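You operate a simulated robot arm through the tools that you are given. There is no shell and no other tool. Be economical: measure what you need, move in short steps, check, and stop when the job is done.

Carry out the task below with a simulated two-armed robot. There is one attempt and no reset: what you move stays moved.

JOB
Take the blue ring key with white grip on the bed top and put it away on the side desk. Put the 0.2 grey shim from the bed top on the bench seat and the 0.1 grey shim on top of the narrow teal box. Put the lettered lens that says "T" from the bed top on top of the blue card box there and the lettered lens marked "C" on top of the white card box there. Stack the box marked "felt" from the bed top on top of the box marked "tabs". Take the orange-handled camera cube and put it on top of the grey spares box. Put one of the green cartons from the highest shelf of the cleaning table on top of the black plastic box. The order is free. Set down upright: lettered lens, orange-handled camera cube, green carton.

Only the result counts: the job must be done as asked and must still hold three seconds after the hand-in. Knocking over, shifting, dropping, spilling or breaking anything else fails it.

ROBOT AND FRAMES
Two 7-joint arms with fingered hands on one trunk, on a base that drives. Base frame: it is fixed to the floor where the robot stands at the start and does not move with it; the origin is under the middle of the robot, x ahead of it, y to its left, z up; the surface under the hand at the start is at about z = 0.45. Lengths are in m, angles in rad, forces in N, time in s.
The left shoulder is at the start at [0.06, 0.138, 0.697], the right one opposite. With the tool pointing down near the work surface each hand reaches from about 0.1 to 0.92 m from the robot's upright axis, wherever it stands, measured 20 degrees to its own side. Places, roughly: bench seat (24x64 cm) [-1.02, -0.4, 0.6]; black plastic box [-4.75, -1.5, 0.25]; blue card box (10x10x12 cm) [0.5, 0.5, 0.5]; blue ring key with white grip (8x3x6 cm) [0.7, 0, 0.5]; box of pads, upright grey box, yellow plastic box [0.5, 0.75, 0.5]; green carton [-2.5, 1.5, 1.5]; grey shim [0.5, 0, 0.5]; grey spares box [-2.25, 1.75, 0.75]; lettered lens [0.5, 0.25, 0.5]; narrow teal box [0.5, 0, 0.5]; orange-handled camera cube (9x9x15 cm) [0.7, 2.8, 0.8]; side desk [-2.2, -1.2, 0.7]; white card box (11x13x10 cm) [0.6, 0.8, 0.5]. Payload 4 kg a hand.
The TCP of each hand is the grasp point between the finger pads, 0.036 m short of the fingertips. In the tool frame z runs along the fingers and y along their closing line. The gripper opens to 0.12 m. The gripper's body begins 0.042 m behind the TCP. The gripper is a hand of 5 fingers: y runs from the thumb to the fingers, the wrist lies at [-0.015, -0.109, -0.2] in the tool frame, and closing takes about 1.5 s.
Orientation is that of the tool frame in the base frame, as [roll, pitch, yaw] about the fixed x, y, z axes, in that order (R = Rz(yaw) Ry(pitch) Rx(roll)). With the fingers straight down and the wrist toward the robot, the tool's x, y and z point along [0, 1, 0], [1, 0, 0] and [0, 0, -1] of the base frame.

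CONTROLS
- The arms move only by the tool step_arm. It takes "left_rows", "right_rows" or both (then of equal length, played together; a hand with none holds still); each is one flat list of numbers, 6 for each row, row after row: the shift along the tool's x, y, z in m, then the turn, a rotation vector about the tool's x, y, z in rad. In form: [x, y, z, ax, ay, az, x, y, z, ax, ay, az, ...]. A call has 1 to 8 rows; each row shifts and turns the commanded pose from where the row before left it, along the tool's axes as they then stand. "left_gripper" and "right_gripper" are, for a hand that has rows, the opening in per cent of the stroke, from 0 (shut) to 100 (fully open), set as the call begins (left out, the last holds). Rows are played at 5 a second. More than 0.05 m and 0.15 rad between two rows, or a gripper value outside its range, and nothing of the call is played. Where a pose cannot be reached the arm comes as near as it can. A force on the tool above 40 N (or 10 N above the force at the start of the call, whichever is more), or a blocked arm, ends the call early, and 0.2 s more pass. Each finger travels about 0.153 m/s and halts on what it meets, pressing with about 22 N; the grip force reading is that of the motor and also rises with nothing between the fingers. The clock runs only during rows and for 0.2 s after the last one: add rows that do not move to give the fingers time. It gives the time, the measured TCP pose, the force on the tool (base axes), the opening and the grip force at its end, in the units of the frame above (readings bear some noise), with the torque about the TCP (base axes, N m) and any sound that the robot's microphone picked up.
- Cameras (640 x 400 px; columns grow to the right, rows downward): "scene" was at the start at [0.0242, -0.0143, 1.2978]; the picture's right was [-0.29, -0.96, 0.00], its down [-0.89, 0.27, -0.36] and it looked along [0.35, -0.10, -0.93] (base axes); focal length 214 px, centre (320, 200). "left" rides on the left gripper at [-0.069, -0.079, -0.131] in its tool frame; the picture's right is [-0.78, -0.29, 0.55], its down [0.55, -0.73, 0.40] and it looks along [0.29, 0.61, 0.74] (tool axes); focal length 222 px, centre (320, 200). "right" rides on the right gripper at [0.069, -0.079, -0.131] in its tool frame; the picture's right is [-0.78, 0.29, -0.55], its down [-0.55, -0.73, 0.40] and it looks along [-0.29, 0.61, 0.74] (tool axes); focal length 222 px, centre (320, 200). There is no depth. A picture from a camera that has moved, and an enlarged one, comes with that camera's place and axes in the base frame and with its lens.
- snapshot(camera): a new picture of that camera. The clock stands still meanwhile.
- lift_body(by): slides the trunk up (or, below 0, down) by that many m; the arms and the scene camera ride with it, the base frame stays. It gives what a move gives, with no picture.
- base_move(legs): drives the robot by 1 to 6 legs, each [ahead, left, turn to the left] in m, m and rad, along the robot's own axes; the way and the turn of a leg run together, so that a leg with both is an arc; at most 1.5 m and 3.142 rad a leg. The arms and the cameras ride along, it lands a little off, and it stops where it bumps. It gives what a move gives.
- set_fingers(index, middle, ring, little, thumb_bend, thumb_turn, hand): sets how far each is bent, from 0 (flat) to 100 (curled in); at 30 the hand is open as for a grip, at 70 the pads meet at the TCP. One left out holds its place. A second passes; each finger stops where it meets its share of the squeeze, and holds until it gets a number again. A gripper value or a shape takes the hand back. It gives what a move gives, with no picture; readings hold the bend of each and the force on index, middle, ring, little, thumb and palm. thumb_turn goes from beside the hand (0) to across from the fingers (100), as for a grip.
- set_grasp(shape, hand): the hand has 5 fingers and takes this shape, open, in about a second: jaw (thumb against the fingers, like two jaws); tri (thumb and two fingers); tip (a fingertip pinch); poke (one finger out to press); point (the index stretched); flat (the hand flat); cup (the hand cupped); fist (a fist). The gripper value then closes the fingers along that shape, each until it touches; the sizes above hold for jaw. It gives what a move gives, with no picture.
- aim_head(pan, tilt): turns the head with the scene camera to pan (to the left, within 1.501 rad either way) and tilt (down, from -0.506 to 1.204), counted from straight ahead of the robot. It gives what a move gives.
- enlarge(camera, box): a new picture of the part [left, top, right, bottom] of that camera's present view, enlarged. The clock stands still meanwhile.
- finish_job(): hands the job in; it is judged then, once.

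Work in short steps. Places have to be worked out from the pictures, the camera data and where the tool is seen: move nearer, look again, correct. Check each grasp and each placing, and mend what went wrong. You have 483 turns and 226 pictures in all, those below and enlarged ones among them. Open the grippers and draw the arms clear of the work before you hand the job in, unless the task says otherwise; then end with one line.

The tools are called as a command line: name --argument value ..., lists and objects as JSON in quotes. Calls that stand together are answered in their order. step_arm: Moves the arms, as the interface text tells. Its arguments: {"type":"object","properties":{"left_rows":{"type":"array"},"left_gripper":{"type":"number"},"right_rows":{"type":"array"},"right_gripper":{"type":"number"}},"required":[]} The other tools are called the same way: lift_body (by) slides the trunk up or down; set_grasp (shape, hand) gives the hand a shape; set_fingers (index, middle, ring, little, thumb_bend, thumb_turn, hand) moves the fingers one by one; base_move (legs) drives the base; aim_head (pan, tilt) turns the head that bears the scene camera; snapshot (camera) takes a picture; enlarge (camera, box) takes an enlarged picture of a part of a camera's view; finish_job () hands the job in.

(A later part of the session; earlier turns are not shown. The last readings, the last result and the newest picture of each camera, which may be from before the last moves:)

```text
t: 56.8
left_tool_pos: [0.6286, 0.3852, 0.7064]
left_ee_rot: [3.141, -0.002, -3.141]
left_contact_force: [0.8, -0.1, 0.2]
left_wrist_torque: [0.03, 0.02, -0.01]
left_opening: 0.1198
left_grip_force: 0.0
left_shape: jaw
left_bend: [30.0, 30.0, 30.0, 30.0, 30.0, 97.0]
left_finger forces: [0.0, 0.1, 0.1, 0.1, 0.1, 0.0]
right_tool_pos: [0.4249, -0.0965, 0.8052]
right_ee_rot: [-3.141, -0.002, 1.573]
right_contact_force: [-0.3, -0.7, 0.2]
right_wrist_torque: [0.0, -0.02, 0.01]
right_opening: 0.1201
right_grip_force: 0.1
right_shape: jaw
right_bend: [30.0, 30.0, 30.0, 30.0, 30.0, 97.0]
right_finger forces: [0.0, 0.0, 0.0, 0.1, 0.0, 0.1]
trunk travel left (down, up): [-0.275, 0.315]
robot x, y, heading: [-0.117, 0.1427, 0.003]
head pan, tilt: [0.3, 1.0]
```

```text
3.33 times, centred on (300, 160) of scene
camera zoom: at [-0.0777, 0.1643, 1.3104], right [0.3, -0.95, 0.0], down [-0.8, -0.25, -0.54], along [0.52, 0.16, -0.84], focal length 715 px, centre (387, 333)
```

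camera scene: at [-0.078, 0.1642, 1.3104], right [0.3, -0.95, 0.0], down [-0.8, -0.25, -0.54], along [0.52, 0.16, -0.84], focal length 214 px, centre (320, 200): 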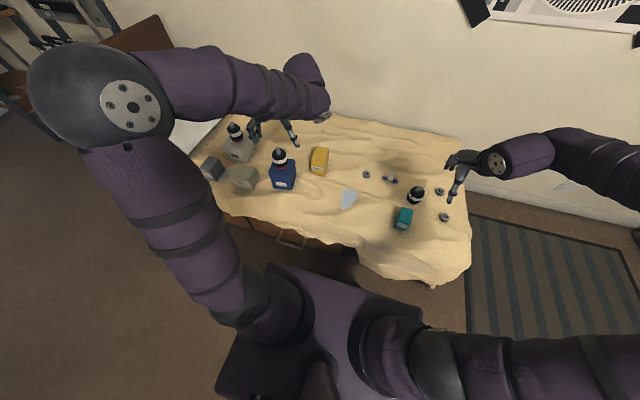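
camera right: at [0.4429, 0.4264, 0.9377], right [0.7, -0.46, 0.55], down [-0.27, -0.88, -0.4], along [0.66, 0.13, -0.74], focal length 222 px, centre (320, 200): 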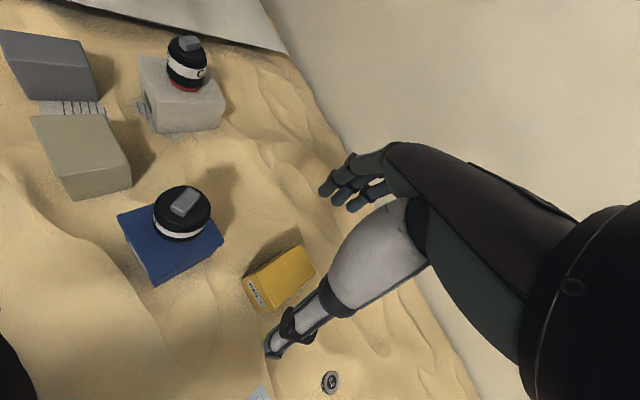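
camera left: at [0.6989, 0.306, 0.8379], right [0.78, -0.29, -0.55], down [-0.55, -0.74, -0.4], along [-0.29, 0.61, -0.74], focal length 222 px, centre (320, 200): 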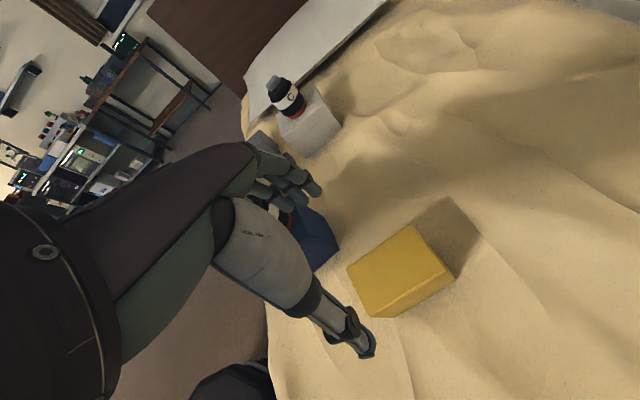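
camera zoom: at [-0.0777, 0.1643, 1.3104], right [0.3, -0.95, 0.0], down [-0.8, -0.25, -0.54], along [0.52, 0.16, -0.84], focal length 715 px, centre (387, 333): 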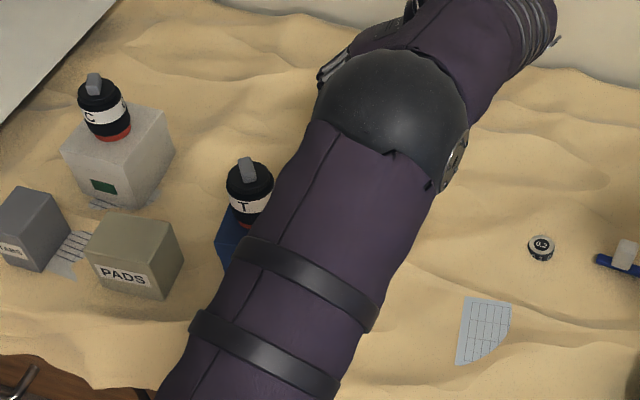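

FELT's top centre works out to about (0.643, 0.389). I centre and descend to z≈0.52.

step_arm --left_rows '[-0.012, 0.004, 0.03, 0, 0, 0, 0, 0, 0.04, 0, 0, 0, 0, 0, 0.04, 0, 0, 0, 0, 0, 0.04, 0, 0, 0, 0, 0, 0.035, 0, 0, 0]'

snapshot --camera "left"

```text
t: 58.0
left_tool_pos: [0.6416, 0.3888, 0.5226]
left_ee_rot: [-3.141, 0.0, -3.14]
left_contact_force: [-1.1, -0.7, 0.3]
left_wrist_torque: [-0.02, -0.02, 0.01]
left_opening: 0.1197
left_grip_force: 0.0
left_shape: jaw
left_bend: [30.0, 30.0, 30.0, 30.0, 30.0, 97.0]
left_finger forces: [0.0, 0.0, 0.0, 0.0, 0.8, 0.0]
right_tool_pos: [0.4232, -0.097, 0.8055]
right_ee_rot: [3.14, 0.0, 1.573]
right_contact_force: [0.5, -0.6, -0.4]
right_wrist_torque: [0.01, 0.02, -0.02]
right_opening: 0.1199
right_grip_force: 0.1
right_shape: jaw
right_bend: [30.0, 30.0, 30.0, 30.0, 30.0, 97.0]
right_finger forces: [0.0, 0.1, 0.0, 0.1, 0.0, 0.1]
trunk travel left (down, up): [-0.275, 0.315]
robot x, y, heading: [-0.1161, 0.1446, 0.003]
head pan, tilt: [0.3, 1.0]
```

```text
179 pictures are left
camera left: at [0.7111, 0.3094, 0.6527], right [0.79, -0.29, -0.55], down [-0.55, -0.74, -0.4], along [-0.29, 0.61, -0.74], focal length 222 px, centre (320, 200)
```

left: 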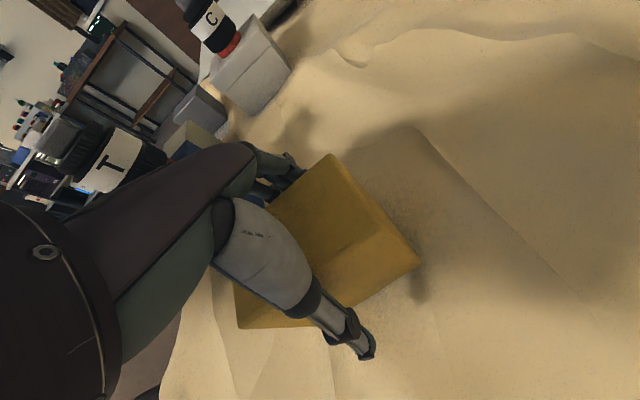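

Thumb touches the sand beside the box; I close the grip.

step_arm --left_rows '[0, 0, 0, 0, 0, 0, 0, 0, 0, 0, 0, 0, 0, 0, 0, 0, 0, 0, 0, 0, 0, 0, 0, 0, 0, 0, 0, 0, 0, 0, 0, 0, 0, 0, 0, 0, 0, 0, 0, 0, 0, 0, 0, 0, 0, 0, 0, 0]' --left_gripper 0

step_arm --left_rows '[0, 0, -0.02, 0, 0, 0, 0, 0, -0.03, 0, 0, 0, 0, 0, -0.04, 0, 0, 0, 0, 0, -0.045, 0, 0, 0]'

snapshot --camera "left"

```text
t: 59.8
left_tool_pos: [0.6417, 0.3894, 0.5227]
left_ee_rot: [3.14, 0.0, -3.139]
left_contact_force: [-0.3, 0.4, 13.8]
left_wrist_torque: [0.54, -0.02, -0.1]
left_opening: 0.0834
left_grip_force: 21.7
left_shape: jaw
left_bend: [40.0, 45.0, 44.0, 70.0, 43.0, 98.0]
left_finger forces: [14.3, 8.9, 3.1, 1.7, 36.9, 0.0]
right_tool_pos: [0.423, -0.0977, 0.8069]
right_ee_rot: [3.142, -0.002, 1.574]
right_contact_force: [0.6, -0.1, 0.2]
right_wrist_torque: [0.0, 0.03, 0.01]
right_opening: 0.1197
right_grip_force: 0.1
right_shape: jaw
right_bend: [30.0, 30.0, 30.0, 30.0, 30.0, 97.0]
right_finger forces: [0.0, 0.1, 0.1, 0.1, 0.1, 0.0]
trunk travel left (down, up): [-0.275, 0.315]
robot x, y, heading: [-0.1132, 0.1385, 0.001]
head pan, tilt: [0.3, 1.0]
```

```text
t: 60.8
left_tool_pos: [0.6405, 0.3921, 0.6571]
left_ee_rot: [-3.14, -0.002, -3.14]
left_contact_force: [0.0, -0.2, -2.6]
left_wrist_torque: [0.0, 0.01, -0.01]
left_opening: 0.0813
left_grip_force: 22.2
left_shape: jaw
left_bend: [42.0, 47.0, 46.0, 70.0, 41.0, 98.0]
left_finger forces: [12.2, 6.7, 2.6, 1.3, 26.7, 0.1]
right_tool_pos: [0.4245, -0.0982, 0.8063]
right_ee_rot: [3.141, -0.001, 1.574]
right_contact_force: [0.0, 0.3, -0.1]
right_wrist_torque: [0.0, -0.01, 0.0]
right_opening: 0.1199
right_grip_force: 0.1
right_shape: jaw
right_bend: [30.0, 30.0, 30.0, 30.0, 30.0, 97.0]
right_finger forces: [0.1, 0.0, 0.0, 0.0, 0.0, 0.1]
trunk travel left (down, up): [-0.275, 0.315]
robot x, y, heading: [-0.1146, 0.1408, 0.003]
head pan, tilt: [0.3, 1.0]
```

```text
178 pictures are left
camera left: at [0.7116, 0.3132, 0.7881], right [0.78, -0.29, -0.55], down [-0.55, -0.74, -0.4], along [-0.29, 0.61, -0.74], focal length 222 px, centre (320, 200)
```

left: 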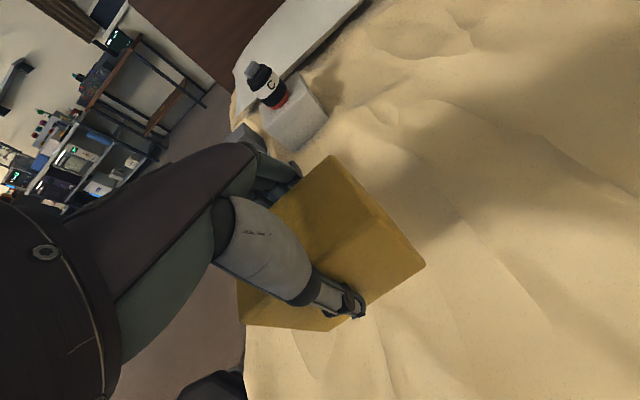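

FELT is held. I raise it well above everything and drive left toward TABS.

step_arm --left_rows '[0, 0, -0.049, 0, 0, 0, 0, 0, -0.049, 0, 0, 0, 0, 0, -0.049, 0, 0, 0, 0, 0, -0.049, 0, 0, 0]'

base_move --legs '[[0, 0.36, 0]]'

snapshot --camera "scene"

snapshot --camera "left"

```text
t: 61.8
left_tool_pos: [0.6414, 0.3861, 0.8527]
left_ee_rot: [3.141, -0.003, -3.141]
left_contact_force: [-0.4, -0.8, -2.6]
left_wrist_torque: [0.02, -0.03, -0.03]
left_opening: 0.0811
left_grip_force: 22.1
left_shape: jaw
left_bend: [42.0, 47.0, 46.0, 70.0, 41.0, 98.0]
left_finger forces: [12.1, 6.6, 2.6, 1.2, 26.6, 0.0]
right_tool_pos: [0.4241, -0.0965, 0.8053]
right_ee_rot: [3.14, 0.0, 1.574]
right_contact_force: [-0.3, 0.5, -0.1]
right_wrist_torque: [0.01, 0.03, 0.0]
right_opening: 0.1199
right_grip_force: 0.1
right_shape: jaw
right_bend: [30.0, 30.0, 30.0, 30.0, 30.0, 97.0]
right_finger forces: [0.0, 0.0, 0.0, 0.1, 0.0, 0.0]
trunk travel left (down, up): [-0.275, 0.315]
robot x, y, heading: [-0.1164, 0.1414, 0.0]
head pan, tilt: [0.3, 1.0]
```

```text
t: 64.1
left_tool_pos: [0.6415, 0.7446, 0.8535]
left_ee_rot: [3.141, 0.0, -3.14]
left_contact_force: [-1.1, -0.1, -2.2]
left_wrist_torque: [-0.02, 0.05, -0.02]
left_opening: 0.0812
left_grip_force: 22.1
left_shape: jaw
left_bend: [42.0, 47.0, 46.0, 70.0, 41.0, 98.0]
left_finger forces: [12.1, 6.5, 2.7, 1.3, 26.7, 0.1]
right_tool_pos: [0.4235, 0.2621, 0.8048]
right_ee_rot: [3.141, 0.0, 1.571]
right_contact_force: [-0.2, 0.0, 0.1]
right_wrist_torque: [-0.01, -0.04, 0.02]
right_opening: 0.1198
right_grip_force: 0.0
right_shape: jaw
right_bend: [30.0, 30.0, 30.0, 30.0, 30.0, 97.0]
right_finger forces: [0.0, 0.0, 0.1, 0.1, 0.0, 0.0]
trunk travel left (down, up): [-0.275, 0.315]
robot x, y, heading: [-0.1176, 0.5005, 0.006]
head pan, tilt: [0.3, 1.0]
```

```text
177 pictures are left
camera scene: at [-0.0788, 0.5237, 1.3104], right [0.3, -0.95, 0.0], down [-0.8, -0.25, -0.54], along [0.52, 0.16, -0.84], focal length 214 px, centre (320, 200)
```

scene: 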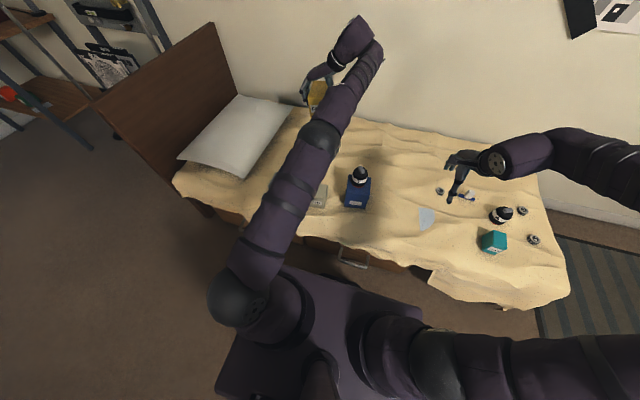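

```text
176 pictures are left
camera left: at [0.7111, 0.6663, 0.9839], right [0.78, -0.29, -0.55], down [-0.55, -0.74, -0.4], along [-0.29, 0.61, -0.74], focal length 222 px, centre (320, 200)
```

left: 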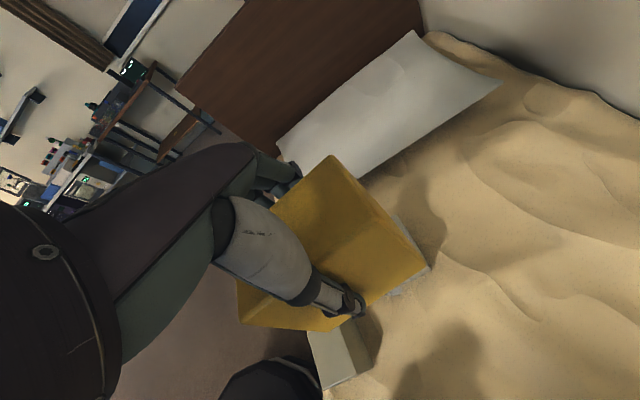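

From earlier pictures TABS' top centre works out near (0.437, 0.878, 0.55). I move FELT over there at height and look.

step_arm --left_rows '[0.041, 0.0268, 0, 0, 0, 0, 0.041, 0.0268, 0, 0, 0, 0, 0.041, 0.0268, 0, 0, 0, 0, 0.041, 0.0268, 0, 0, 0, 0, 0.041, 0.0268, 0, 0, 0, 0]'

snapshot --camera "scene"

snapshot --camera "left"

```text
t: 65.3
left_tool_pos: [0.4377, 0.8764, 0.8541]
left_ee_rot: [-3.141, 0.0, -3.141]
left_contact_force: [-0.1, 0.7, -2.0]
left_wrist_torque: [-0.03, -0.01, -0.01]
left_opening: 0.0808
left_grip_force: 21.6
left_shape: jaw
left_bend: [42.0, 47.0, 46.0, 70.0, 41.0, 98.0]
left_finger forces: [11.8, 6.3, 2.6, 1.2, 25.9, 0.0]
right_tool_pos: [0.4231, 0.2626, 0.8054]
right_ee_rot: [3.139, 0.001, 1.573]
right_contact_force: [-1.1, 0.3, 0.1]
right_wrist_torque: [0.07, 0.02, 0.0]
right_opening: 0.12
right_grip_force: 0.0
right_shape: jaw
right_bend: [30.0, 30.0, 30.0, 30.0, 30.0, 97.0]
right_finger forces: [0.1, 0.0, 0.0, 0.1, 0.0, 0.0]
trunk travel left (down, up): [-0.275, 0.315]
robot x, y, heading: [-0.1169, 0.5014, 0.002]
head pan, tilt: [0.3, 1.0]
```

```text
175 pictures are left
camera scene: at [-0.0791, 0.5237, 1.3104], right [0.3, -0.95, 0.0], down [-0.8, -0.25, -0.54], along [0.52, 0.16, -0.84], focal length 214 px, centre (320, 200)
```

scene: 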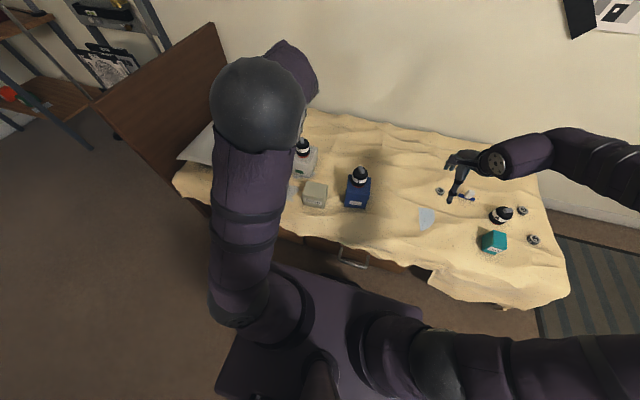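

```text
174 pictures are left
camera left: at [0.5066, 0.7983, 0.9856], right [0.78, -0.29, -0.55], down [-0.55, -0.74, -0.4], along [-0.29, 0.61, -0.74], focal length 222 px, centre (320, 200)
```

left: 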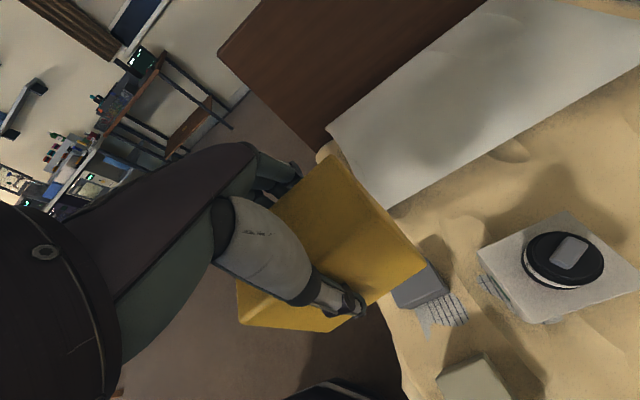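

The arm hides TABS from the head. I turn the hand back to wrist-toward-robot so that the head camera can watch the placement.

step_arm --left_rows '[0, 0, 0, 0, 0, 0.143, 0, 0, 0, 0, 0, 0.143, 0, 0, 0, 0, 0, 0.143, 0, 0, 0, 0, 0, 0.143, 0, 0, 0, 0, 0, 0.143, 0, 0, 0, 0, 0, 0.143, 0, 0, 0, 0, 0, 0.143, 0, 0, 0, 0, 0, 0.143]'

step_arm --left_rows '[0, 0, 0, 0, 0, 0.143, 0, 0, 0, 0, 0, 0.143, 0, 0, 0, 0, 0, 0.141]'

snapshot --camera "scene"

snapshot --camera "left"

```text
t: 67.1
left_tool_pos: [0.4357, 0.8785, 0.8536]
left_ee_rot: [3.14, 0.0, 1.998]
left_contact_force: [-0.1, -0.3, -2.0]
left_wrist_torque: [-0.03, 0.01, 0.0]
left_opening: 0.081
left_grip_force: 21.8
left_shape: jaw
left_bend: [42.0, 47.0, 46.0, 70.0, 41.0, 98.0]
left_finger forces: [11.8, 6.4, 2.5, 1.3, 25.7, 0.1]
right_tool_pos: [0.4241, 0.2616, 0.8063]
right_ee_rot: [3.14, 0.001, 1.574]
right_contact_force: [0.4, 0.0, -0.3]
right_wrist_torque: [0.03, 0.0, 0.04]
right_opening: 0.1197
right_grip_force: 0.1
right_shape: jaw
right_bend: [30.0, 30.0, 30.0, 30.0, 30.0, 97.0]
right_finger forces: [0.0, 0.1, 0.1, 0.0, 0.1, 0.1]
trunk travel left (down, up): [-0.275, 0.315]
robot x, y, heading: [-0.1152, 0.4972, 0.004]
head pan, tilt: [0.3, 1.0]
```

```text
t: 67.9
left_tool_pos: [0.4354, 0.8778, 0.8533]
left_ee_rot: [-3.141, 0.003, 1.571]
left_contact_force: [0.0, -0.6, -3.2]
left_wrist_torque: [0.03, 0.0, -0.01]
left_opening: 0.0808
left_grip_force: 21.9
left_shape: jaw
left_bend: [42.0, 47.0, 46.0, 70.0, 41.0, 98.0]
left_finger forces: [11.7, 6.3, 2.6, 1.2, 25.6, 0.0]
right_tool_pos: [0.4235, 0.2616, 0.8062]
right_ee_rot: [-3.14, 0.0, 1.573]
right_contact_force: [0.1, 0.8, 0.0]
right_wrist_torque: [0.02, 0.01, 0.03]
right_opening: 0.1201
right_grip_force: 0.2
right_shape: jaw
right_bend: [30.0, 30.0, 30.0, 30.0, 30.0, 97.0]
right_finger forces: [0.0, 0.1, 0.0, 0.0, 0.0, 0.0]
trunk travel left (down, up): [-0.275, 0.315]
robot x, y, heading: [-0.1181, 0.4999, -0.004]
head pan, tilt: [0.3, 1.0]
```

```text
173 pictures are left
camera scene: at [-0.0788, 0.5236, 1.3104], right [0.3, -0.95, 0.0], down [-0.8, -0.25, -0.54], along [0.52, 0.16, -0.84], focal length 214 px, centre (320, 200)
```

scene: 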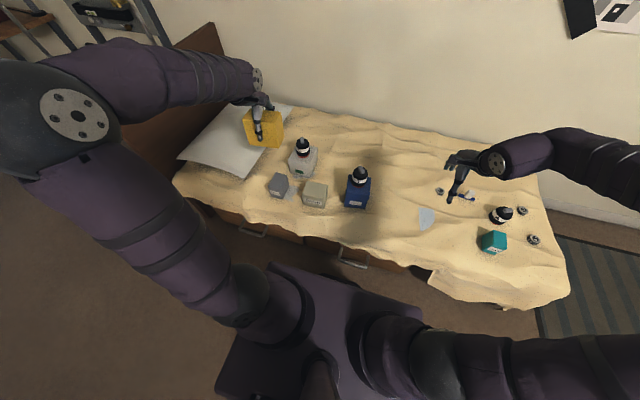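

```text
172 pictures are left
camera left: at [0.3564, 0.8095, 0.9843], right [-0.29, -0.79, -0.55], down [-0.74, 0.55, -0.4], along [0.61, 0.29, -0.74], focal length 222 px, centre (320, 200)
```

left: 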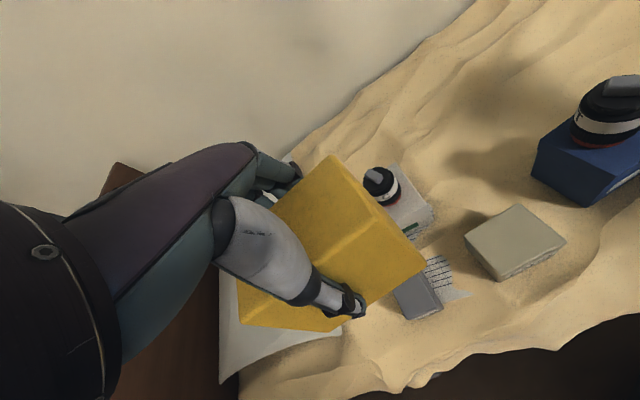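

enlarge --camera "scene" --box '[200, 80, 340, 220]'

```text
2.86 times, centred on (270, 150) of scene
camera zoom: at [-0.0788, 0.5236, 1.3104], right [0.3, -0.95, 0.0], down [-0.8, -0.25, -0.54], along [0.52, 0.16, -0.84], focal length 613 px, centre (463, 343)
```

zoom: 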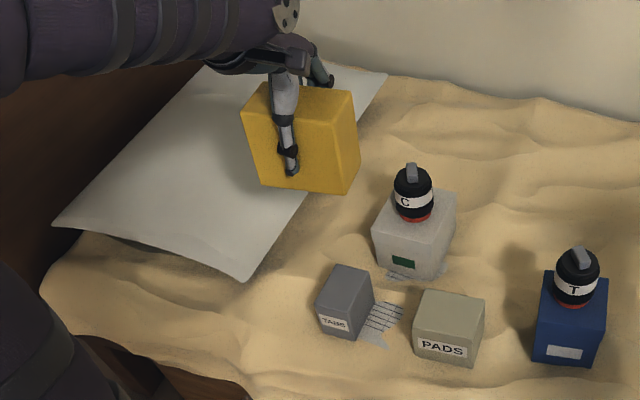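

Everything lines up: TABS centre (0.436, 0.870), FELT centred over it. I descend most of the way.

step_arm --left_rows '[0, 0, 0.045, 0, 0, 0, 0, 0, 0.045, 0, 0, 0, 0, 0, 0.045, 0, 0, 0, 0, 0, 0.045, 0, 0, 0, 0, 0, 0.03, 0, 0, 0]'

enlarge --camera "scene" --box '[210, 110, 330, 220]'

snapshot --camera "left"

```text
t: 69.1
left_tool_pos: [0.4365, 0.8788, 0.6425]
left_ee_rot: [-3.141, 0.001, 1.573]
left_contact_force: [-0.5, 0.4, -1.5]
left_wrist_torque: [0.01, 0.01, -0.02]
left_opening: 0.0809
left_grip_force: 22.1
left_shape: jaw
left_bend: [42.0, 47.0, 46.0, 70.0, 41.0, 98.0]
left_finger forces: [11.6, 6.2, 2.6, 1.3, 25.4, 0.0]
right_tool_pos: [0.4236, 0.2618, 0.8065]
right_ee_rot: [-3.141, 0.0, 1.575]
right_contact_force: [0.0, -0.1, 0.3]
right_wrist_torque: [-0.03, 0.04, 0.0]
right_opening: 0.12
right_grip_force: 0.0
right_shape: jaw
right_bend: [30.0, 30.0, 30.0, 30.0, 30.0, 97.0]
right_finger forces: [0.0, 0.1, 0.0, 0.0, 0.0, 0.0]
trunk travel left (down, up): [-0.275, 0.315]
robot x, y, heading: [-0.1178, 0.5004, 0.006]
head pan, tilt: [0.3, 1.0]
```

```text
3.64 times, centred on (270, 165) of scene
camera zoom: at [-0.0788, 0.5238, 1.3104], right [0.3, -0.95, 0.0], down [-0.8, -0.25, -0.54], along [0.52, 0.16, -0.84], focal length 780 px, centre (502, 327)
```

zoom: 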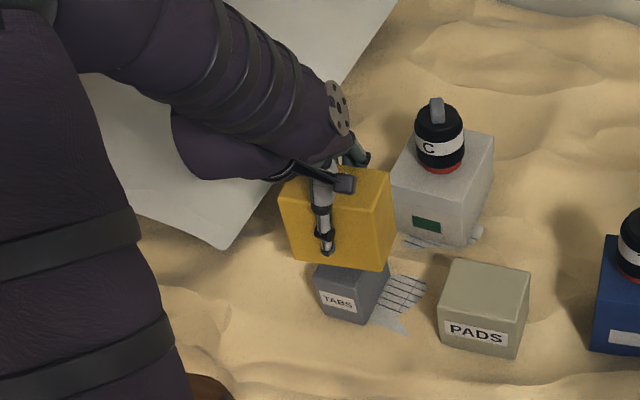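

```text
169 pictures are left
camera left: at [0.3578, 0.81, 0.7732], right [-0.29, -0.79, -0.55], down [-0.74, 0.55, -0.4], along [0.61, 0.29, -0.74], focal length 222 px, centre (320, 200)
```

left: 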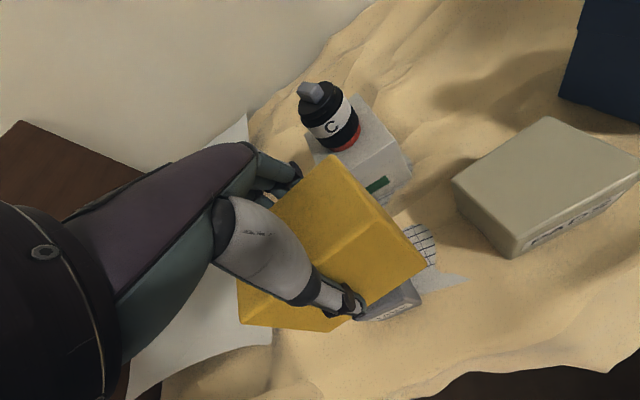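

Nearly down; I lower in 5 mm steps watching for contact.

step_arm --left_rows '[0, 0, 0.006, 0, 0, 0, 0, 0, 0.006, 0, 0, 0, 0, 0, 0.006, 0, 0, 0]'

step_arm --left_rows '[0, 0, 0.004, 0, 0, 0, 0, 0, 0.004, 0, 0, 0]'

```text
t: 69.9
left_tool_pos: [0.437, 0.8786, 0.6244]
left_ee_rot: [3.141, 0.0, 1.573]
left_contact_force: [0.0, -0.1, -3.3]
left_wrist_torque: [0.01, 0.01, -0.01]
left_opening: 0.0807
left_grip_force: 21.9
left_shape: jaw
left_bend: [42.0, 47.0, 46.0, 70.0, 41.0, 98.0]
left_finger forces: [11.6, 6.2, 2.6, 1.3, 25.3, 0.1]
right_tool_pos: [0.4219, 0.2624, 0.8054]
right_ee_rot: [3.141, 0.0, 1.572]
right_contact_force: [0.0, -0.1, -0.3]
right_wrist_torque: [0.01, 0.0, 0.0]
right_opening: 0.12
right_grip_force: 0.1
right_shape: jaw
right_bend: [30.0, 30.0, 30.0, 30.0, 30.0, 97.0]
right_finger forces: [0.1, 0.1, 0.0, 0.1, 0.1, 0.0]
trunk travel left (down, up): [-0.275, 0.315]
robot x, y, heading: [-0.116, 0.5034, -0.003]
head pan, tilt: [0.3, 1.0]
```

```text
t: 70.5
left_tool_pos: [0.4359, 0.8796, 0.6167]
left_ee_rot: [-3.139, 0.0, 1.572]
left_contact_force: [-0.5, 0.5, -2.7]
left_wrist_torque: [-0.01, 0.04, -0.02]
left_opening: 0.0807
left_grip_force: 21.9
left_shape: jaw
left_bend: [42.0, 47.0, 46.0, 70.0, 41.0, 98.0]
left_finger forces: [11.5, 6.2, 2.5, 1.3, 25.4, 0.1]
right_tool_pos: [0.4223, 0.2621, 0.8064]
right_ee_rot: [3.141, -0.001, 1.573]
right_contact_force: [0.1, 0.4, -0.1]
right_wrist_torque: [0.0, 0.0, -0.01]
right_opening: 0.1198
right_grip_force: 0.0
right_shape: jaw
right_bend: [30.0, 30.0, 30.0, 30.0, 30.0, 97.0]
right_finger forces: [0.0, 0.0, 0.1, 0.0, 0.1, 0.0]
trunk travel left (down, up): [-0.275, 0.315]
robot x, y, heading: [-0.1161, 0.4983, 0.001]
head pan, tilt: [0.3, 1.0]
```

Not yet in contact; continue in small steps.

step_arm --left_rows '[0, 0, 0.004, 0, 0, 0, 0, 0, 0.004, 0, 0, 0]'

enlarge --camera "scene" --box '[240, 130, 320, 210]'

```text
t: 71.1
left_tool_pos: [0.4373, 0.8782, 0.6109]
left_ee_rot: [3.137, -0.003, 1.573]
left_contact_force: [-1.9, -0.8, 14.3]
left_wrist_torque: [0.18, -0.31, 0.02]
left_opening: 0.0808
left_grip_force: 22.4
left_shape: jaw
left_bend: [42.0, 47.0, 46.0, 70.0, 41.0, 98.0]
left_finger forces: [12.3, 7.3, 3.1, 1.5, 33.7, 0.0]
right_tool_pos: [0.4224, 0.2617, 0.8075]
right_ee_rot: [3.139, -0.002, 1.574]
right_contact_force: [0.1, -0.2, -0.3]
right_wrist_torque: [-0.01, 0.02, -0.02]
right_opening: 0.12
right_grip_force: 0.0
right_shape: jaw
right_bend: [30.0, 30.0, 30.0, 30.0, 30.0, 97.0]
right_finger forces: [0.0, 0.0, 0.0, 0.0, 0.0, 0.1]
trunk travel left (down, up): [-0.275, 0.315]
robot x, y, heading: [-0.1158, 0.5012, 0.004]
head pan, tilt: [0.3, 1.0]
```

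```text
5.00 times, centred on (280, 170) of scene
camera zoom: at [-0.0801, 0.523, 1.3108], right [0.3, -0.95, 0.0], down [-0.8, -0.25, -0.54], along [0.52, 0.16, -0.84], focal length 1072 px, centre (520, 350)
```

zoom: 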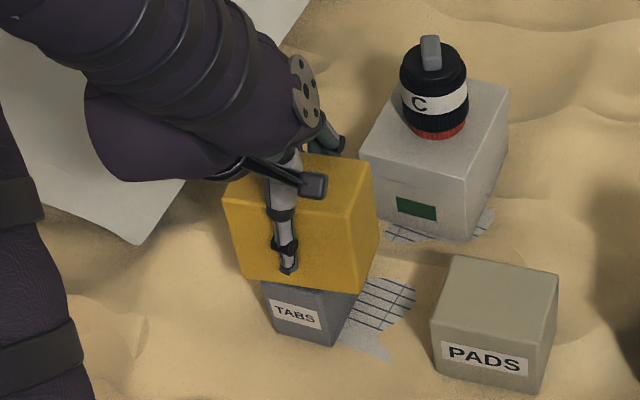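

Firm contact and well centred. I ease up 2 mm, release and rise.

step_arm --left_rows '[0, 0, -0.002, 0, 0, 0, 0, 0, 0, 0, 0, 0]'

step_arm --left_rows '[0, 0, 0, 0, 0, 0, 0, 0, 0, 0, 0, 0, 0, 0, 0, 0, 0, 0, 0, 0, 0, 0, 0, 0]' --left_gripper 100

step_arm --left_rows '[0, 0, -0.02, 0, 0, 0, 0, 0, -0.04, 0, 0, 0, 0, 0, -0.045, 0, 0, 0, 0, 0, -0.045, 0, 0, 0, 0, 0, -0.045, 0, 0, 0]'

enlarge --camera "scene" --box '[210, 110, 330, 220]'

snapshot --camera "left"

```text
t: 71.7
left_tool_pos: [0.4368, 0.8781, 0.6107]
left_ee_rot: [3.139, -0.001, 1.573]
left_contact_force: [1.7, 0.5, 10.6]
left_wrist_torque: [0.18, -0.52, 0.01]
left_opening: 0.081
left_grip_force: 21.8
left_shape: jaw
left_bend: [42.0, 47.0, 46.0, 70.0, 41.0, 98.0]
left_finger forces: [13.2, 7.7, 3.3, 1.8, 30.5, 0.0]
right_tool_pos: [0.4233, 0.2608, 0.8059]
right_ee_rot: [3.14, -0.001, 1.573]
right_contact_force: [0.4, -0.3, -0.3]
right_wrist_torque: [-0.01, -0.01, 0.02]
right_opening: 0.1198
right_grip_force: 0.2
right_shape: jaw
right_bend: [30.0, 30.0, 30.0, 30.0, 30.0, 97.0]
right_finger forces: [0.0, 0.0, 0.1, 0.1, 0.0, 0.0]
trunk travel left (down, up): [-0.275, 0.315]
robot x, y, heading: [-0.1184, 0.5004, 0.001]
head pan, tilt: [0.3, 1.0]
```

```text
t: 72.7
left_tool_pos: [0.4362, 0.8776, 0.6109]
left_ee_rot: [-3.139, 0.001, 1.572]
left_contact_force: [0.3, 0.6, 0.7]
left_wrist_torque: [-0.01, 0.02, 0.0]
left_opening: 0.1198
left_grip_force: 0.0
left_shape: jaw
left_bend: [30.0, 30.0, 30.0, 30.0, 30.0, 97.0]
left_finger forces: [0.0, 0.1, 0.0, 0.1, 0.0, 0.0]
right_tool_pos: [0.4232, 0.2616, 0.8056]
right_ee_rot: [3.141, -0.001, 1.573]
right_contact_force: [-0.3, -0.2, 0.8]
right_wrist_torque: [-0.02, 0.0, -0.02]
right_opening: 0.1199
right_grip_force: 0.0
right_shape: jaw
right_bend: [30.0, 30.0, 30.0, 30.0, 30.0, 97.0]
right_finger forces: [0.1, 0.0, 0.0, 0.0, 0.1, 0.0]
trunk travel left (down, up): [-0.275, 0.315]
robot x, y, heading: [-0.1179, 0.504, 0.004]
head pan, tilt: [0.3, 1.0]
```

```text
t: 73.9
left_tool_pos: [0.4376, 0.8792, 0.8078]
left_ee_rot: [-3.139, 0.001, 1.572]
left_contact_force: [-0.1, -0.5, 0.5]
left_wrist_torque: [-0.02, 0.01, -0.01]
left_opening: 0.1198
left_grip_force: 0.0
left_shape: jaw
left_bend: [30.0, 30.0, 30.0, 30.0, 30.0, 97.0]
left_finger forces: [0.0, 0.0, 0.1, 0.0, 0.0, 0.0]
right_tool_pos: [0.4239, 0.2624, 0.8063]
right_ee_rot: [3.14, 0.001, 1.572]
right_contact_force: [-0.6, 0.3, 1.1]
right_wrist_torque: [0.01, 0.02, 0.0]
right_opening: 0.1198
right_grip_force: 0.1
right_shape: jaw
right_bend: [30.0, 30.0, 30.0, 30.0, 30.0, 97.0]
right_finger forces: [0.0, 0.0, 0.0, 0.1, 0.0, 0.0]
trunk travel left (down, up): [-0.275, 0.315]
robot x, y, heading: [-0.115, 0.503, 0.001]
head pan, tilt: [0.3, 1.0]
```

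```text
3.64 times, centred on (270, 165) of scene
camera zoom: at [-0.0792, 0.5236, 1.3104], right [0.3, -0.95, 0.0], down [-0.8, -0.25, -0.54], along [0.52, 0.16, -0.84], focal length 780 px, centre (502, 327)
```

zoom: 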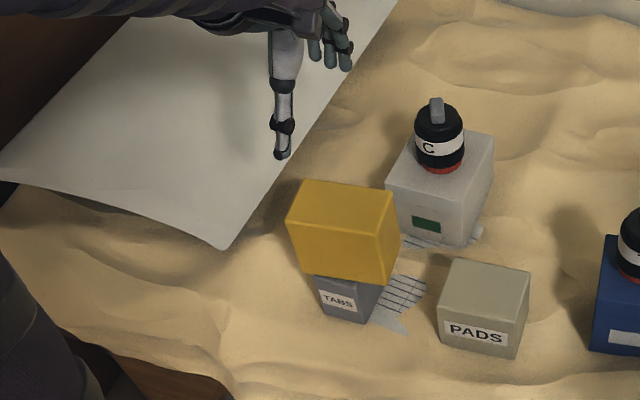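

```text
166 pictures are left
camera left: at [0.3589, 0.81, 0.9397], right [-0.29, -0.79, -0.55], down [-0.74, 0.55, -0.4], along [0.61, 0.29, -0.74], focal length 222 px, centre (320, 200)
```

left: 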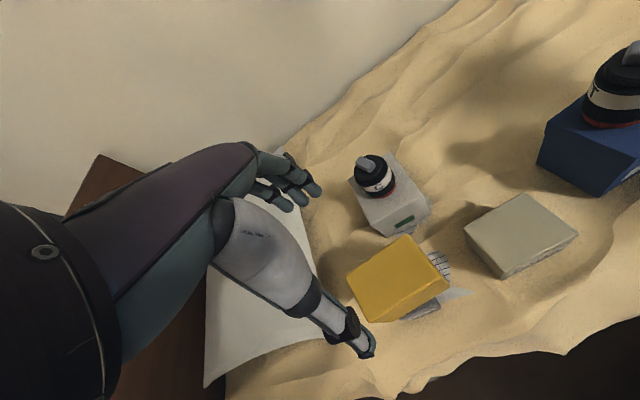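

FELT rests level on TABS. Next: shims and key at the right. I drive the base back right and look.

base_move --legs '[[0, -0.5, 0]]'

aim_head --pan -0.15 --tilt 1.0

snapshot --camera "scene"

snapshot --camera "right"

```text
t: 76.8
left_tool_pos: [0.4412, 0.3732, 0.8083]
left_ee_rot: [-3.141, 0.002, 1.56]
left_contact_force: [-0.9, 0.6, 0.4]
left_wrist_torque: [0.01, 0.01, 0.0]
left_opening: 0.1197
left_grip_force: 0.1
left_shape: jaw
left_bend: [30.0, 30.0, 30.0, 30.0, 30.0, 97.0]
left_finger forces: [0.1, 0.0, 0.0, 0.0, 0.1, 0.0]
right_tool_pos: [0.4188, -0.2426, 0.8051]
right_ee_rot: [3.14, -0.003, 1.56]
right_contact_force: [0.0, 0.0, 0.9]
right_wrist_torque: [0.02, 0.0, 0.0]
right_opening: 0.1197
right_grip_force: 0.0
right_shape: jaw
right_bend: [30.0, 30.0, 30.0, 30.0, 30.0, 97.0]
right_finger forces: [0.0, 0.1, 0.1, 0.0, 0.1, 0.0]
trunk travel left (down, up): [-0.275, 0.315]
robot x, y, heading: [-0.1164, 0.0045, -0.011]
head pan, tilt: [0.3, 1.0]
```

```text
t: 77.7
left_tool_pos: [0.4409, 0.3746, 0.8086]
left_ee_rot: [3.14, -0.001, 1.56]
left_contact_force: [-0.2, 0.2, -1.0]
left_wrist_torque: [0.02, -0.03, -0.03]
left_opening: 0.1199
left_grip_force: 0.0
left_shape: jaw
left_bend: [30.0, 30.0, 30.0, 30.0, 30.0, 97.0]
left_finger forces: [0.0, 0.1, 0.0, 0.1, 0.1, 0.0]
right_tool_pos: [0.4178, -0.2445, 0.806]
right_ee_rot: [3.14, -0.001, 1.56]
right_contact_force: [0.1, -0.7, 0.5]
right_wrist_torque: [-0.03, 0.0, 0.0]
right_opening: 0.1198
right_grip_force: 0.0
right_shape: jaw
right_bend: [30.0, 30.0, 30.0, 30.0, 30.0, 97.0]
right_finger forces: [0.0, 0.0, 0.0, 0.1, 0.0, 0.0]
trunk travel left (down, up): [-0.275, 0.315]
robot x, y, heading: [-0.1175, 0.0005, -0.006]
head pan, tilt: [-0.15, 1.0]
```

```text
165 pictures are left
camera scene: at [-0.0784, -0.0065, 1.3104], right [-0.16, -0.99, 0.0], down [-0.83, 0.13, -0.54], along [0.53, -0.09, -0.84], focal length 214 px, centre (320, 200)
```

scene: 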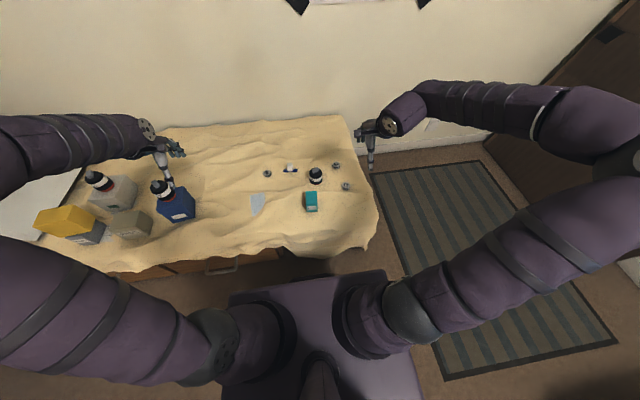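

```text
164 pictures are left
camera right: at [0.3403, -0.1735, 0.9357], right [0.28, -0.79, 0.55], down [-0.74, -0.54, -0.4], along [0.61, -0.29, -0.74], focal length 222 px, centre (320, 200)
```

right: 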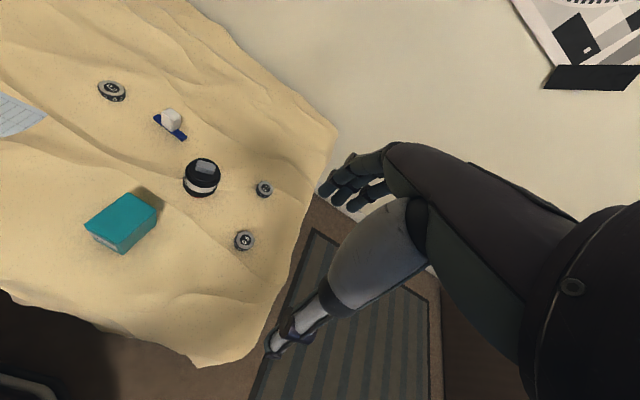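

enlarge --camera "scene" --box '[250, 140, 370, 220]'

enlarge --camera "right" --box '[80, 60, 290, 270]'

```text
5.00 times, centred on (310, 180) of scene
camera zoom: at [-0.0784, -0.0065, 1.3104], right [-0.16, -0.99, 0.0], down [-0.83, 0.13, -0.54], along [0.53, -0.09, -0.84], focal length 1072 px, centre (370, 300)
```

zoom: 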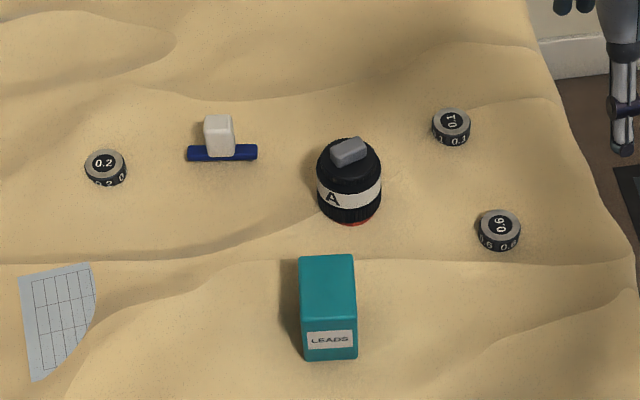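

```text
1.90 times, centred on (185, 165) of right
camera zoom: at [0.3403, -0.1735, 0.9357], right [0.28, -0.79, 0.55], down [-0.74, -0.54, -0.4], along [0.61, -0.29, -0.74], focal length 423 px, centre (577, 267)
```

zoom: 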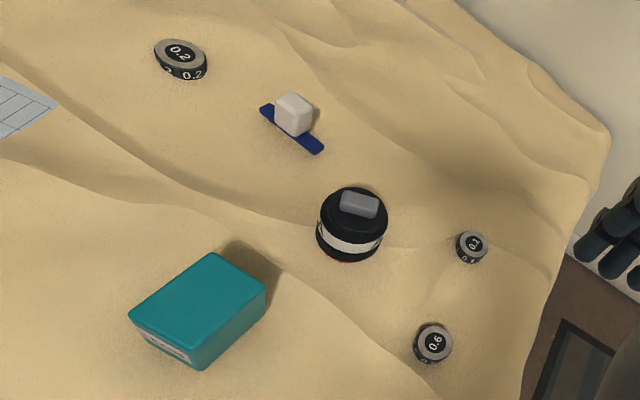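

0.1 shim confirmed at the far right edge, around (0.61, -0.20). I bring the right hand above it.

step_arm --right_rows '[0.0074, 0.0328, 0.0243, 0, 0, 0, 0.0074, 0.0328, 0.0243, 0, 0, 0, 0.0074, 0.0328, 0.0243, 0, 0, 0, 0.0074, 0.0328, 0.0243, 0, 0, 0, 0.0074, 0.0328, 0.0243, 0, 0, 0, 0.0074, 0.0328, 0.0243, 0, 0, 0]'

snapshot --camera "right"

enlarge --camera "scene" --box '[290, 120, 410, 220]'

```text
t: 79.1
left_tool_pos: [0.4406, 0.3722, 0.8076]
left_ee_rot: [3.14, 0.0, 1.56]
left_contact_force: [0.5, -0.4, -0.8]
left_wrist_torque: [0.0, 0.0, 0.01]
left_opening: 0.1196
left_grip_force: 0.0
left_shape: jaw
left_bend: [30.0, 30.0, 30.0, 30.0, 30.0, 97.0]
left_finger forces: [0.0, 0.1, 0.0, 0.0, 0.0, 0.1]
right_tool_pos: [0.6178, -0.2011, 0.6585]
right_ee_rot: [3.141, -0.001, 1.559]
right_contact_force: [0.2, 0.3, 0.5]
right_wrist_torque: [0.04, -0.01, 0.0]
right_opening: 0.1201
right_grip_force: 0.0
right_shape: jaw
right_bend: [30.0, 30.0, 30.0, 30.0, 30.0, 97.0]
right_finger forces: [0.0, 0.1, 0.0, 0.0, 0.0, 0.0]
trunk travel left (down, up): [-0.275, 0.315]
robot x, y, heading: [-0.1195, -0.0, -0.006]
head pan, tilt: [-0.15, 1.0]
```

```text
161 pictures are left
camera right: at [0.5403, -0.1313, 0.7887], right [0.28, -0.79, 0.55], down [-0.74, -0.54, -0.4], along [0.61, -0.29, -0.74], focal length 222 px, centre (320, 200)
```

right: 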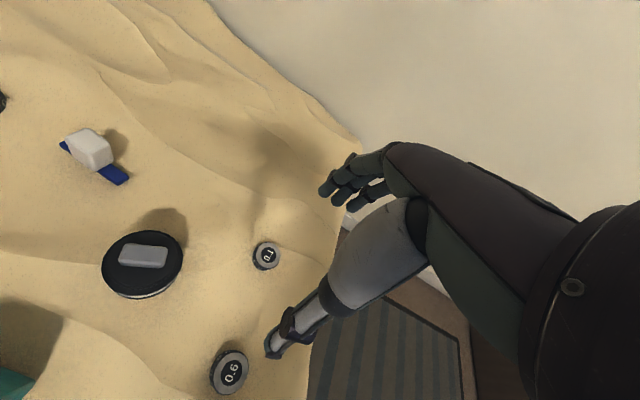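

```text
4.00 times, centred on (350, 170) of scene
camera zoom: at [-0.0782, -0.0066, 1.3104], right [-0.16, -0.99, 0.0], down [-0.83, 0.13, -0.54], along [0.53, -0.09, -0.84], focal length 858 px, centre (200, 320)
```

zoom: 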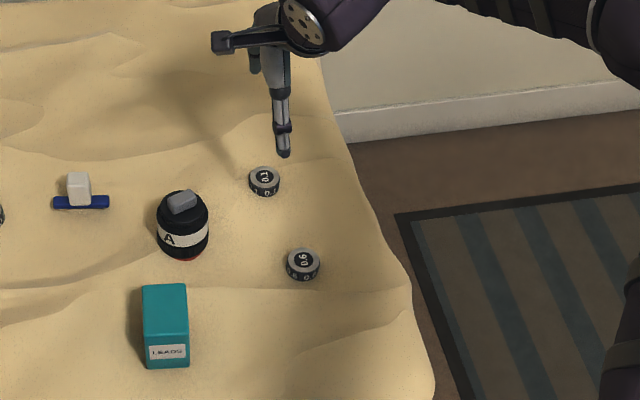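

Triangulated: shim top at about (0.655, -0.209, 0.475). I align and come down to z≈0.57.

step_arm --right_rows '[-0.008, 0.037, 0.02, 0, 0, 0, 0, 0, 0.04, 0, 0, 0, 0, 0, 0.03, 0, 0, 0]'

snapshot --camera "right"

```text
t: 79.9
left_tool_pos: [0.4401, 0.3739, 0.8085]
left_ee_rot: [-3.141, 0.0, 1.561]
left_contact_force: [-0.2, -0.5, 0.4]
left_wrist_torque: [-0.02, 0.01, 0.02]
left_opening: 0.1198
left_grip_force: 0.0
left_shape: jaw
left_bend: [30.0, 30.0, 30.0, 30.0, 30.0, 97.0]
left_finger forces: [0.0, 0.0, 0.1, 0.0, 0.0, 0.0]
right_tool_pos: [0.6557, -0.2105, 0.5703]
right_ee_rot: [-3.141, 0.0, 1.56]
right_contact_force: [-0.4, 0.0, 0.4]
right_wrist_torque: [0.0, -0.03, -0.01]
right_opening: 0.1199
right_grip_force: 0.0
right_shape: jaw
right_bend: [30.0, 30.0, 30.0, 30.0, 30.0, 97.0]
right_finger forces: [0.0, 0.1, 0.1, 0.0, 0.0, 0.0]
trunk travel left (down, up): [-0.275, 0.315]
robot x, y, heading: [-0.1217, 0.0032, -0.005]
head pan, tilt: [-0.15, 1.0]
```

```text
159 pictures are left
camera right: at [0.5775, -0.1398, 0.6998], right [0.28, -0.79, 0.55], down [-0.74, -0.54, -0.4], along [0.61, -0.29, -0.74], focal length 222 px, centre (320, 200)
```

right: 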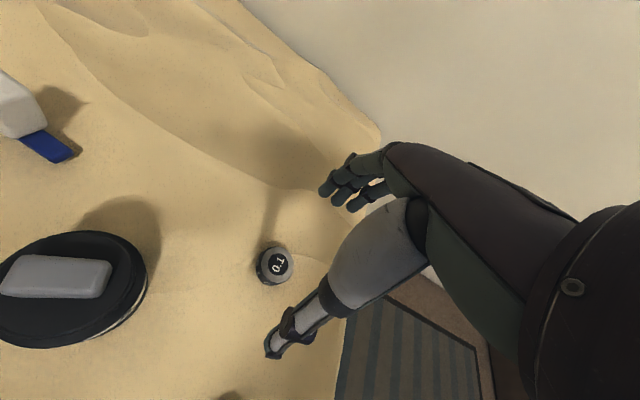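

Aligned. I descend in steps and watch for contact.

step_arm --right_rows '[0.002, 0, 0.03, 0, 0, 0, 0, 0, 0.03, 0, 0, 0, 0, 0, 0.005, 0, 0, 0]'

snapshot --camera "right"

enlarge --camera "scene" --box '[310, 130, 390, 210]'

```text
t: 80.7
left_tool_pos: [0.4414, 0.3732, 0.8093]
left_ee_rot: [-3.142, -0.001, 1.559]
left_contact_force: [-0.4, 0.6, -0.6]
left_wrist_torque: [-0.01, 0.0, 0.0]
left_opening: 0.1196
left_grip_force: 0.0
left_shape: jaw
left_bend: [30.0, 30.0, 30.0, 30.0, 30.0, 97.0]
left_finger forces: [0.0, 0.0, 0.1, 0.0, 0.1, 0.1]
right_tool_pos: [0.6535, -0.2071, 0.5056]
right_ee_rot: [3.139, -0.002, 1.561]
right_contact_force: [-0.2, 0.1, 0.1]
right_wrist_torque: [-0.01, 0.0, 0.0]
right_opening: 0.1201
right_grip_force: 0.1
right_shape: jaw
right_bend: [30.0, 30.0, 30.0, 30.0, 30.0, 97.0]
right_finger forces: [0.0, 0.0, 0.0, 0.0, 0.0, 0.0]
trunk travel left (down, up): [-0.275, 0.315]
robot x, y, heading: [-0.1175, -0.0011, -0.007]
head pan, tilt: [-0.15, 1.0]
```

```text
158 pictures are left
camera right: at [0.5754, -0.1371, 0.6351], right [0.28, -0.79, 0.55], down [-0.74, -0.54, -0.4], along [0.61, -0.29, -0.74], focal length 222 px, centre (320, 200)
```

right: 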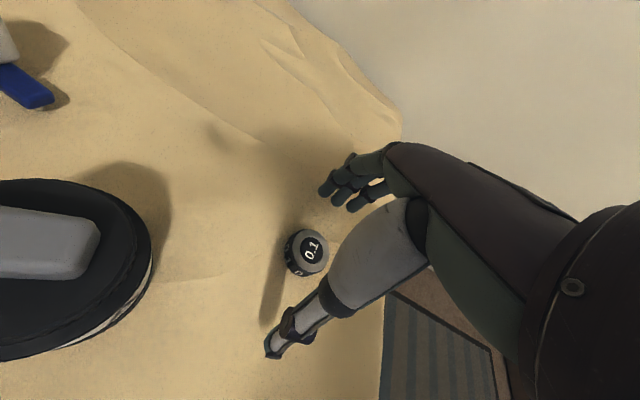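

```text
5.00 times, centred on (350, 170) of scene
camera zoom: at [-0.0782, -0.0066, 1.3104], right [-0.16, -0.99, 0.0], down [-0.83, 0.13, -0.54], along [0.53, -0.09, -0.84], focal length 1072 px, centre (170, 350)
```

zoom: 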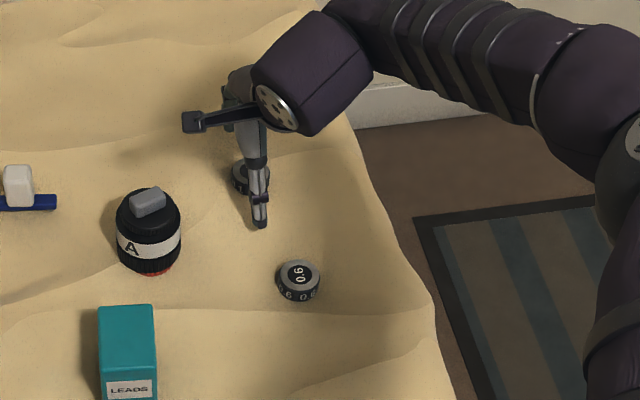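

Well aligned; I lower 12 mm more.

step_arm --right_rows '[-0.002, 0.002, 0.004, 0, 0, 0, 0, 0, 0.004, 0, 0, 0, 0, 0, 0.004, 0, 0, 0]'

step_arm --right_rows '[0, 0, 0, 0, 0, 0, 0, 0, 0, 0, 0, 0, 0, 0, 0, 0, 0, 0, 0, 0, 0, 0, 0, 0, 0, 0, 0, 0, 0, 0, 0, 0, 0, 0, 0, 0, 0, 0, 0, 0, 0, 0, 0, 0, 0, 0, 0, 0]' --right_gripper 0

snapshot --camera "right"

```text
t: 81.5
left_tool_pos: [0.4419, 0.3737, 0.8074]
left_ee_rot: [3.142, -0.001, 1.561]
left_contact_force: [-0.5, 0.1, -0.5]
left_wrist_torque: [0.01, 0.02, -0.01]
left_opening: 0.1197
left_grip_force: 0.1
left_shape: jaw
left_bend: [30.0, 30.0, 30.0, 30.0, 30.0, 97.0]
left_finger forces: [0.1, 0.0, 0.1, 0.0, 0.1, 0.0]
right_tool_pos: [0.6557, -0.2091, 0.4926]
right_ee_rot: [-3.14, -0.002, 1.561]
right_contact_force: [-0.2, 0.3, 0.7]
right_wrist_torque: [0.02, -0.03, 0.03]
right_opening: 0.12
right_grip_force: 0.1
right_shape: jaw
right_bend: [30.0, 30.0, 30.0, 30.0, 30.0, 97.0]
right_finger forces: [0.0, 0.1, 0.0, 0.0, 0.1, 0.0]
trunk travel left (down, up): [-0.275, 0.315]
robot x, y, heading: [-0.1165, 0.0043, -0.005]
head pan, tilt: [-0.15, 1.0]
```

```text
t: 83.3
left_tool_pos: [0.4412, 0.3732, 0.8072]
left_ee_rot: [-3.141, 0.0, 1.56]
left_contact_force: [-0.7, 0.2, 0.2]
left_wrist_torque: [0.0, 0.01, -0.04]
left_opening: 0.1198
left_grip_force: 0.1
left_shape: jaw
left_bend: [30.0, 30.0, 30.0, 30.0, 30.0, 97.0]
left_finger forces: [0.0, 0.1, 0.1, 0.1, 0.0, 0.0]
right_tool_pos: [0.6553, -0.2088, 0.4938]
right_ee_rot: [3.139, -0.001, 1.56]
right_contact_force: [-0.2, 0.3, -0.1]
right_wrist_torque: [-0.01, -0.01, 0.02]
right_opening: 0.0319
right_grip_force: 21.8
right_shape: jaw
right_bend: [54.0, 53.0, 59.0, 71.0, 69.0, 100.0]
right_finger forces: [13.1, 5.2, 0.0, 0.1, 18.2, 0.1]
trunk travel left (down, up): [-0.275, 0.315]
robot x, y, heading: [-0.1182, 0.0009, -0.007]
head pan, tilt: [-0.15, 1.0]
```

```text
156 pictures are left
camera right: at [0.5771, -0.1388, 0.6235], right [0.28, -0.79, 0.55], down [-0.74, -0.54, -0.4], along [0.61, -0.29, -0.74], focal length 222 px, centre (320, 200)
```

right: 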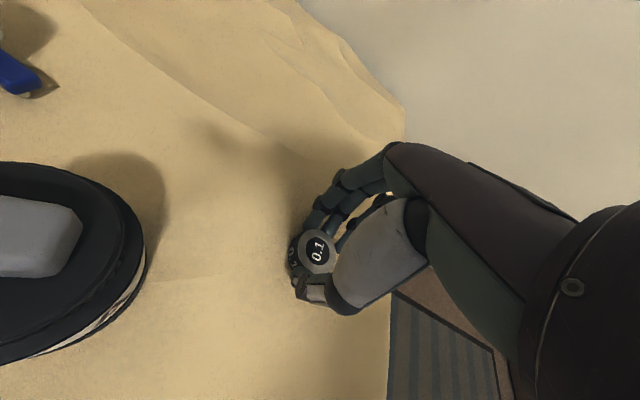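

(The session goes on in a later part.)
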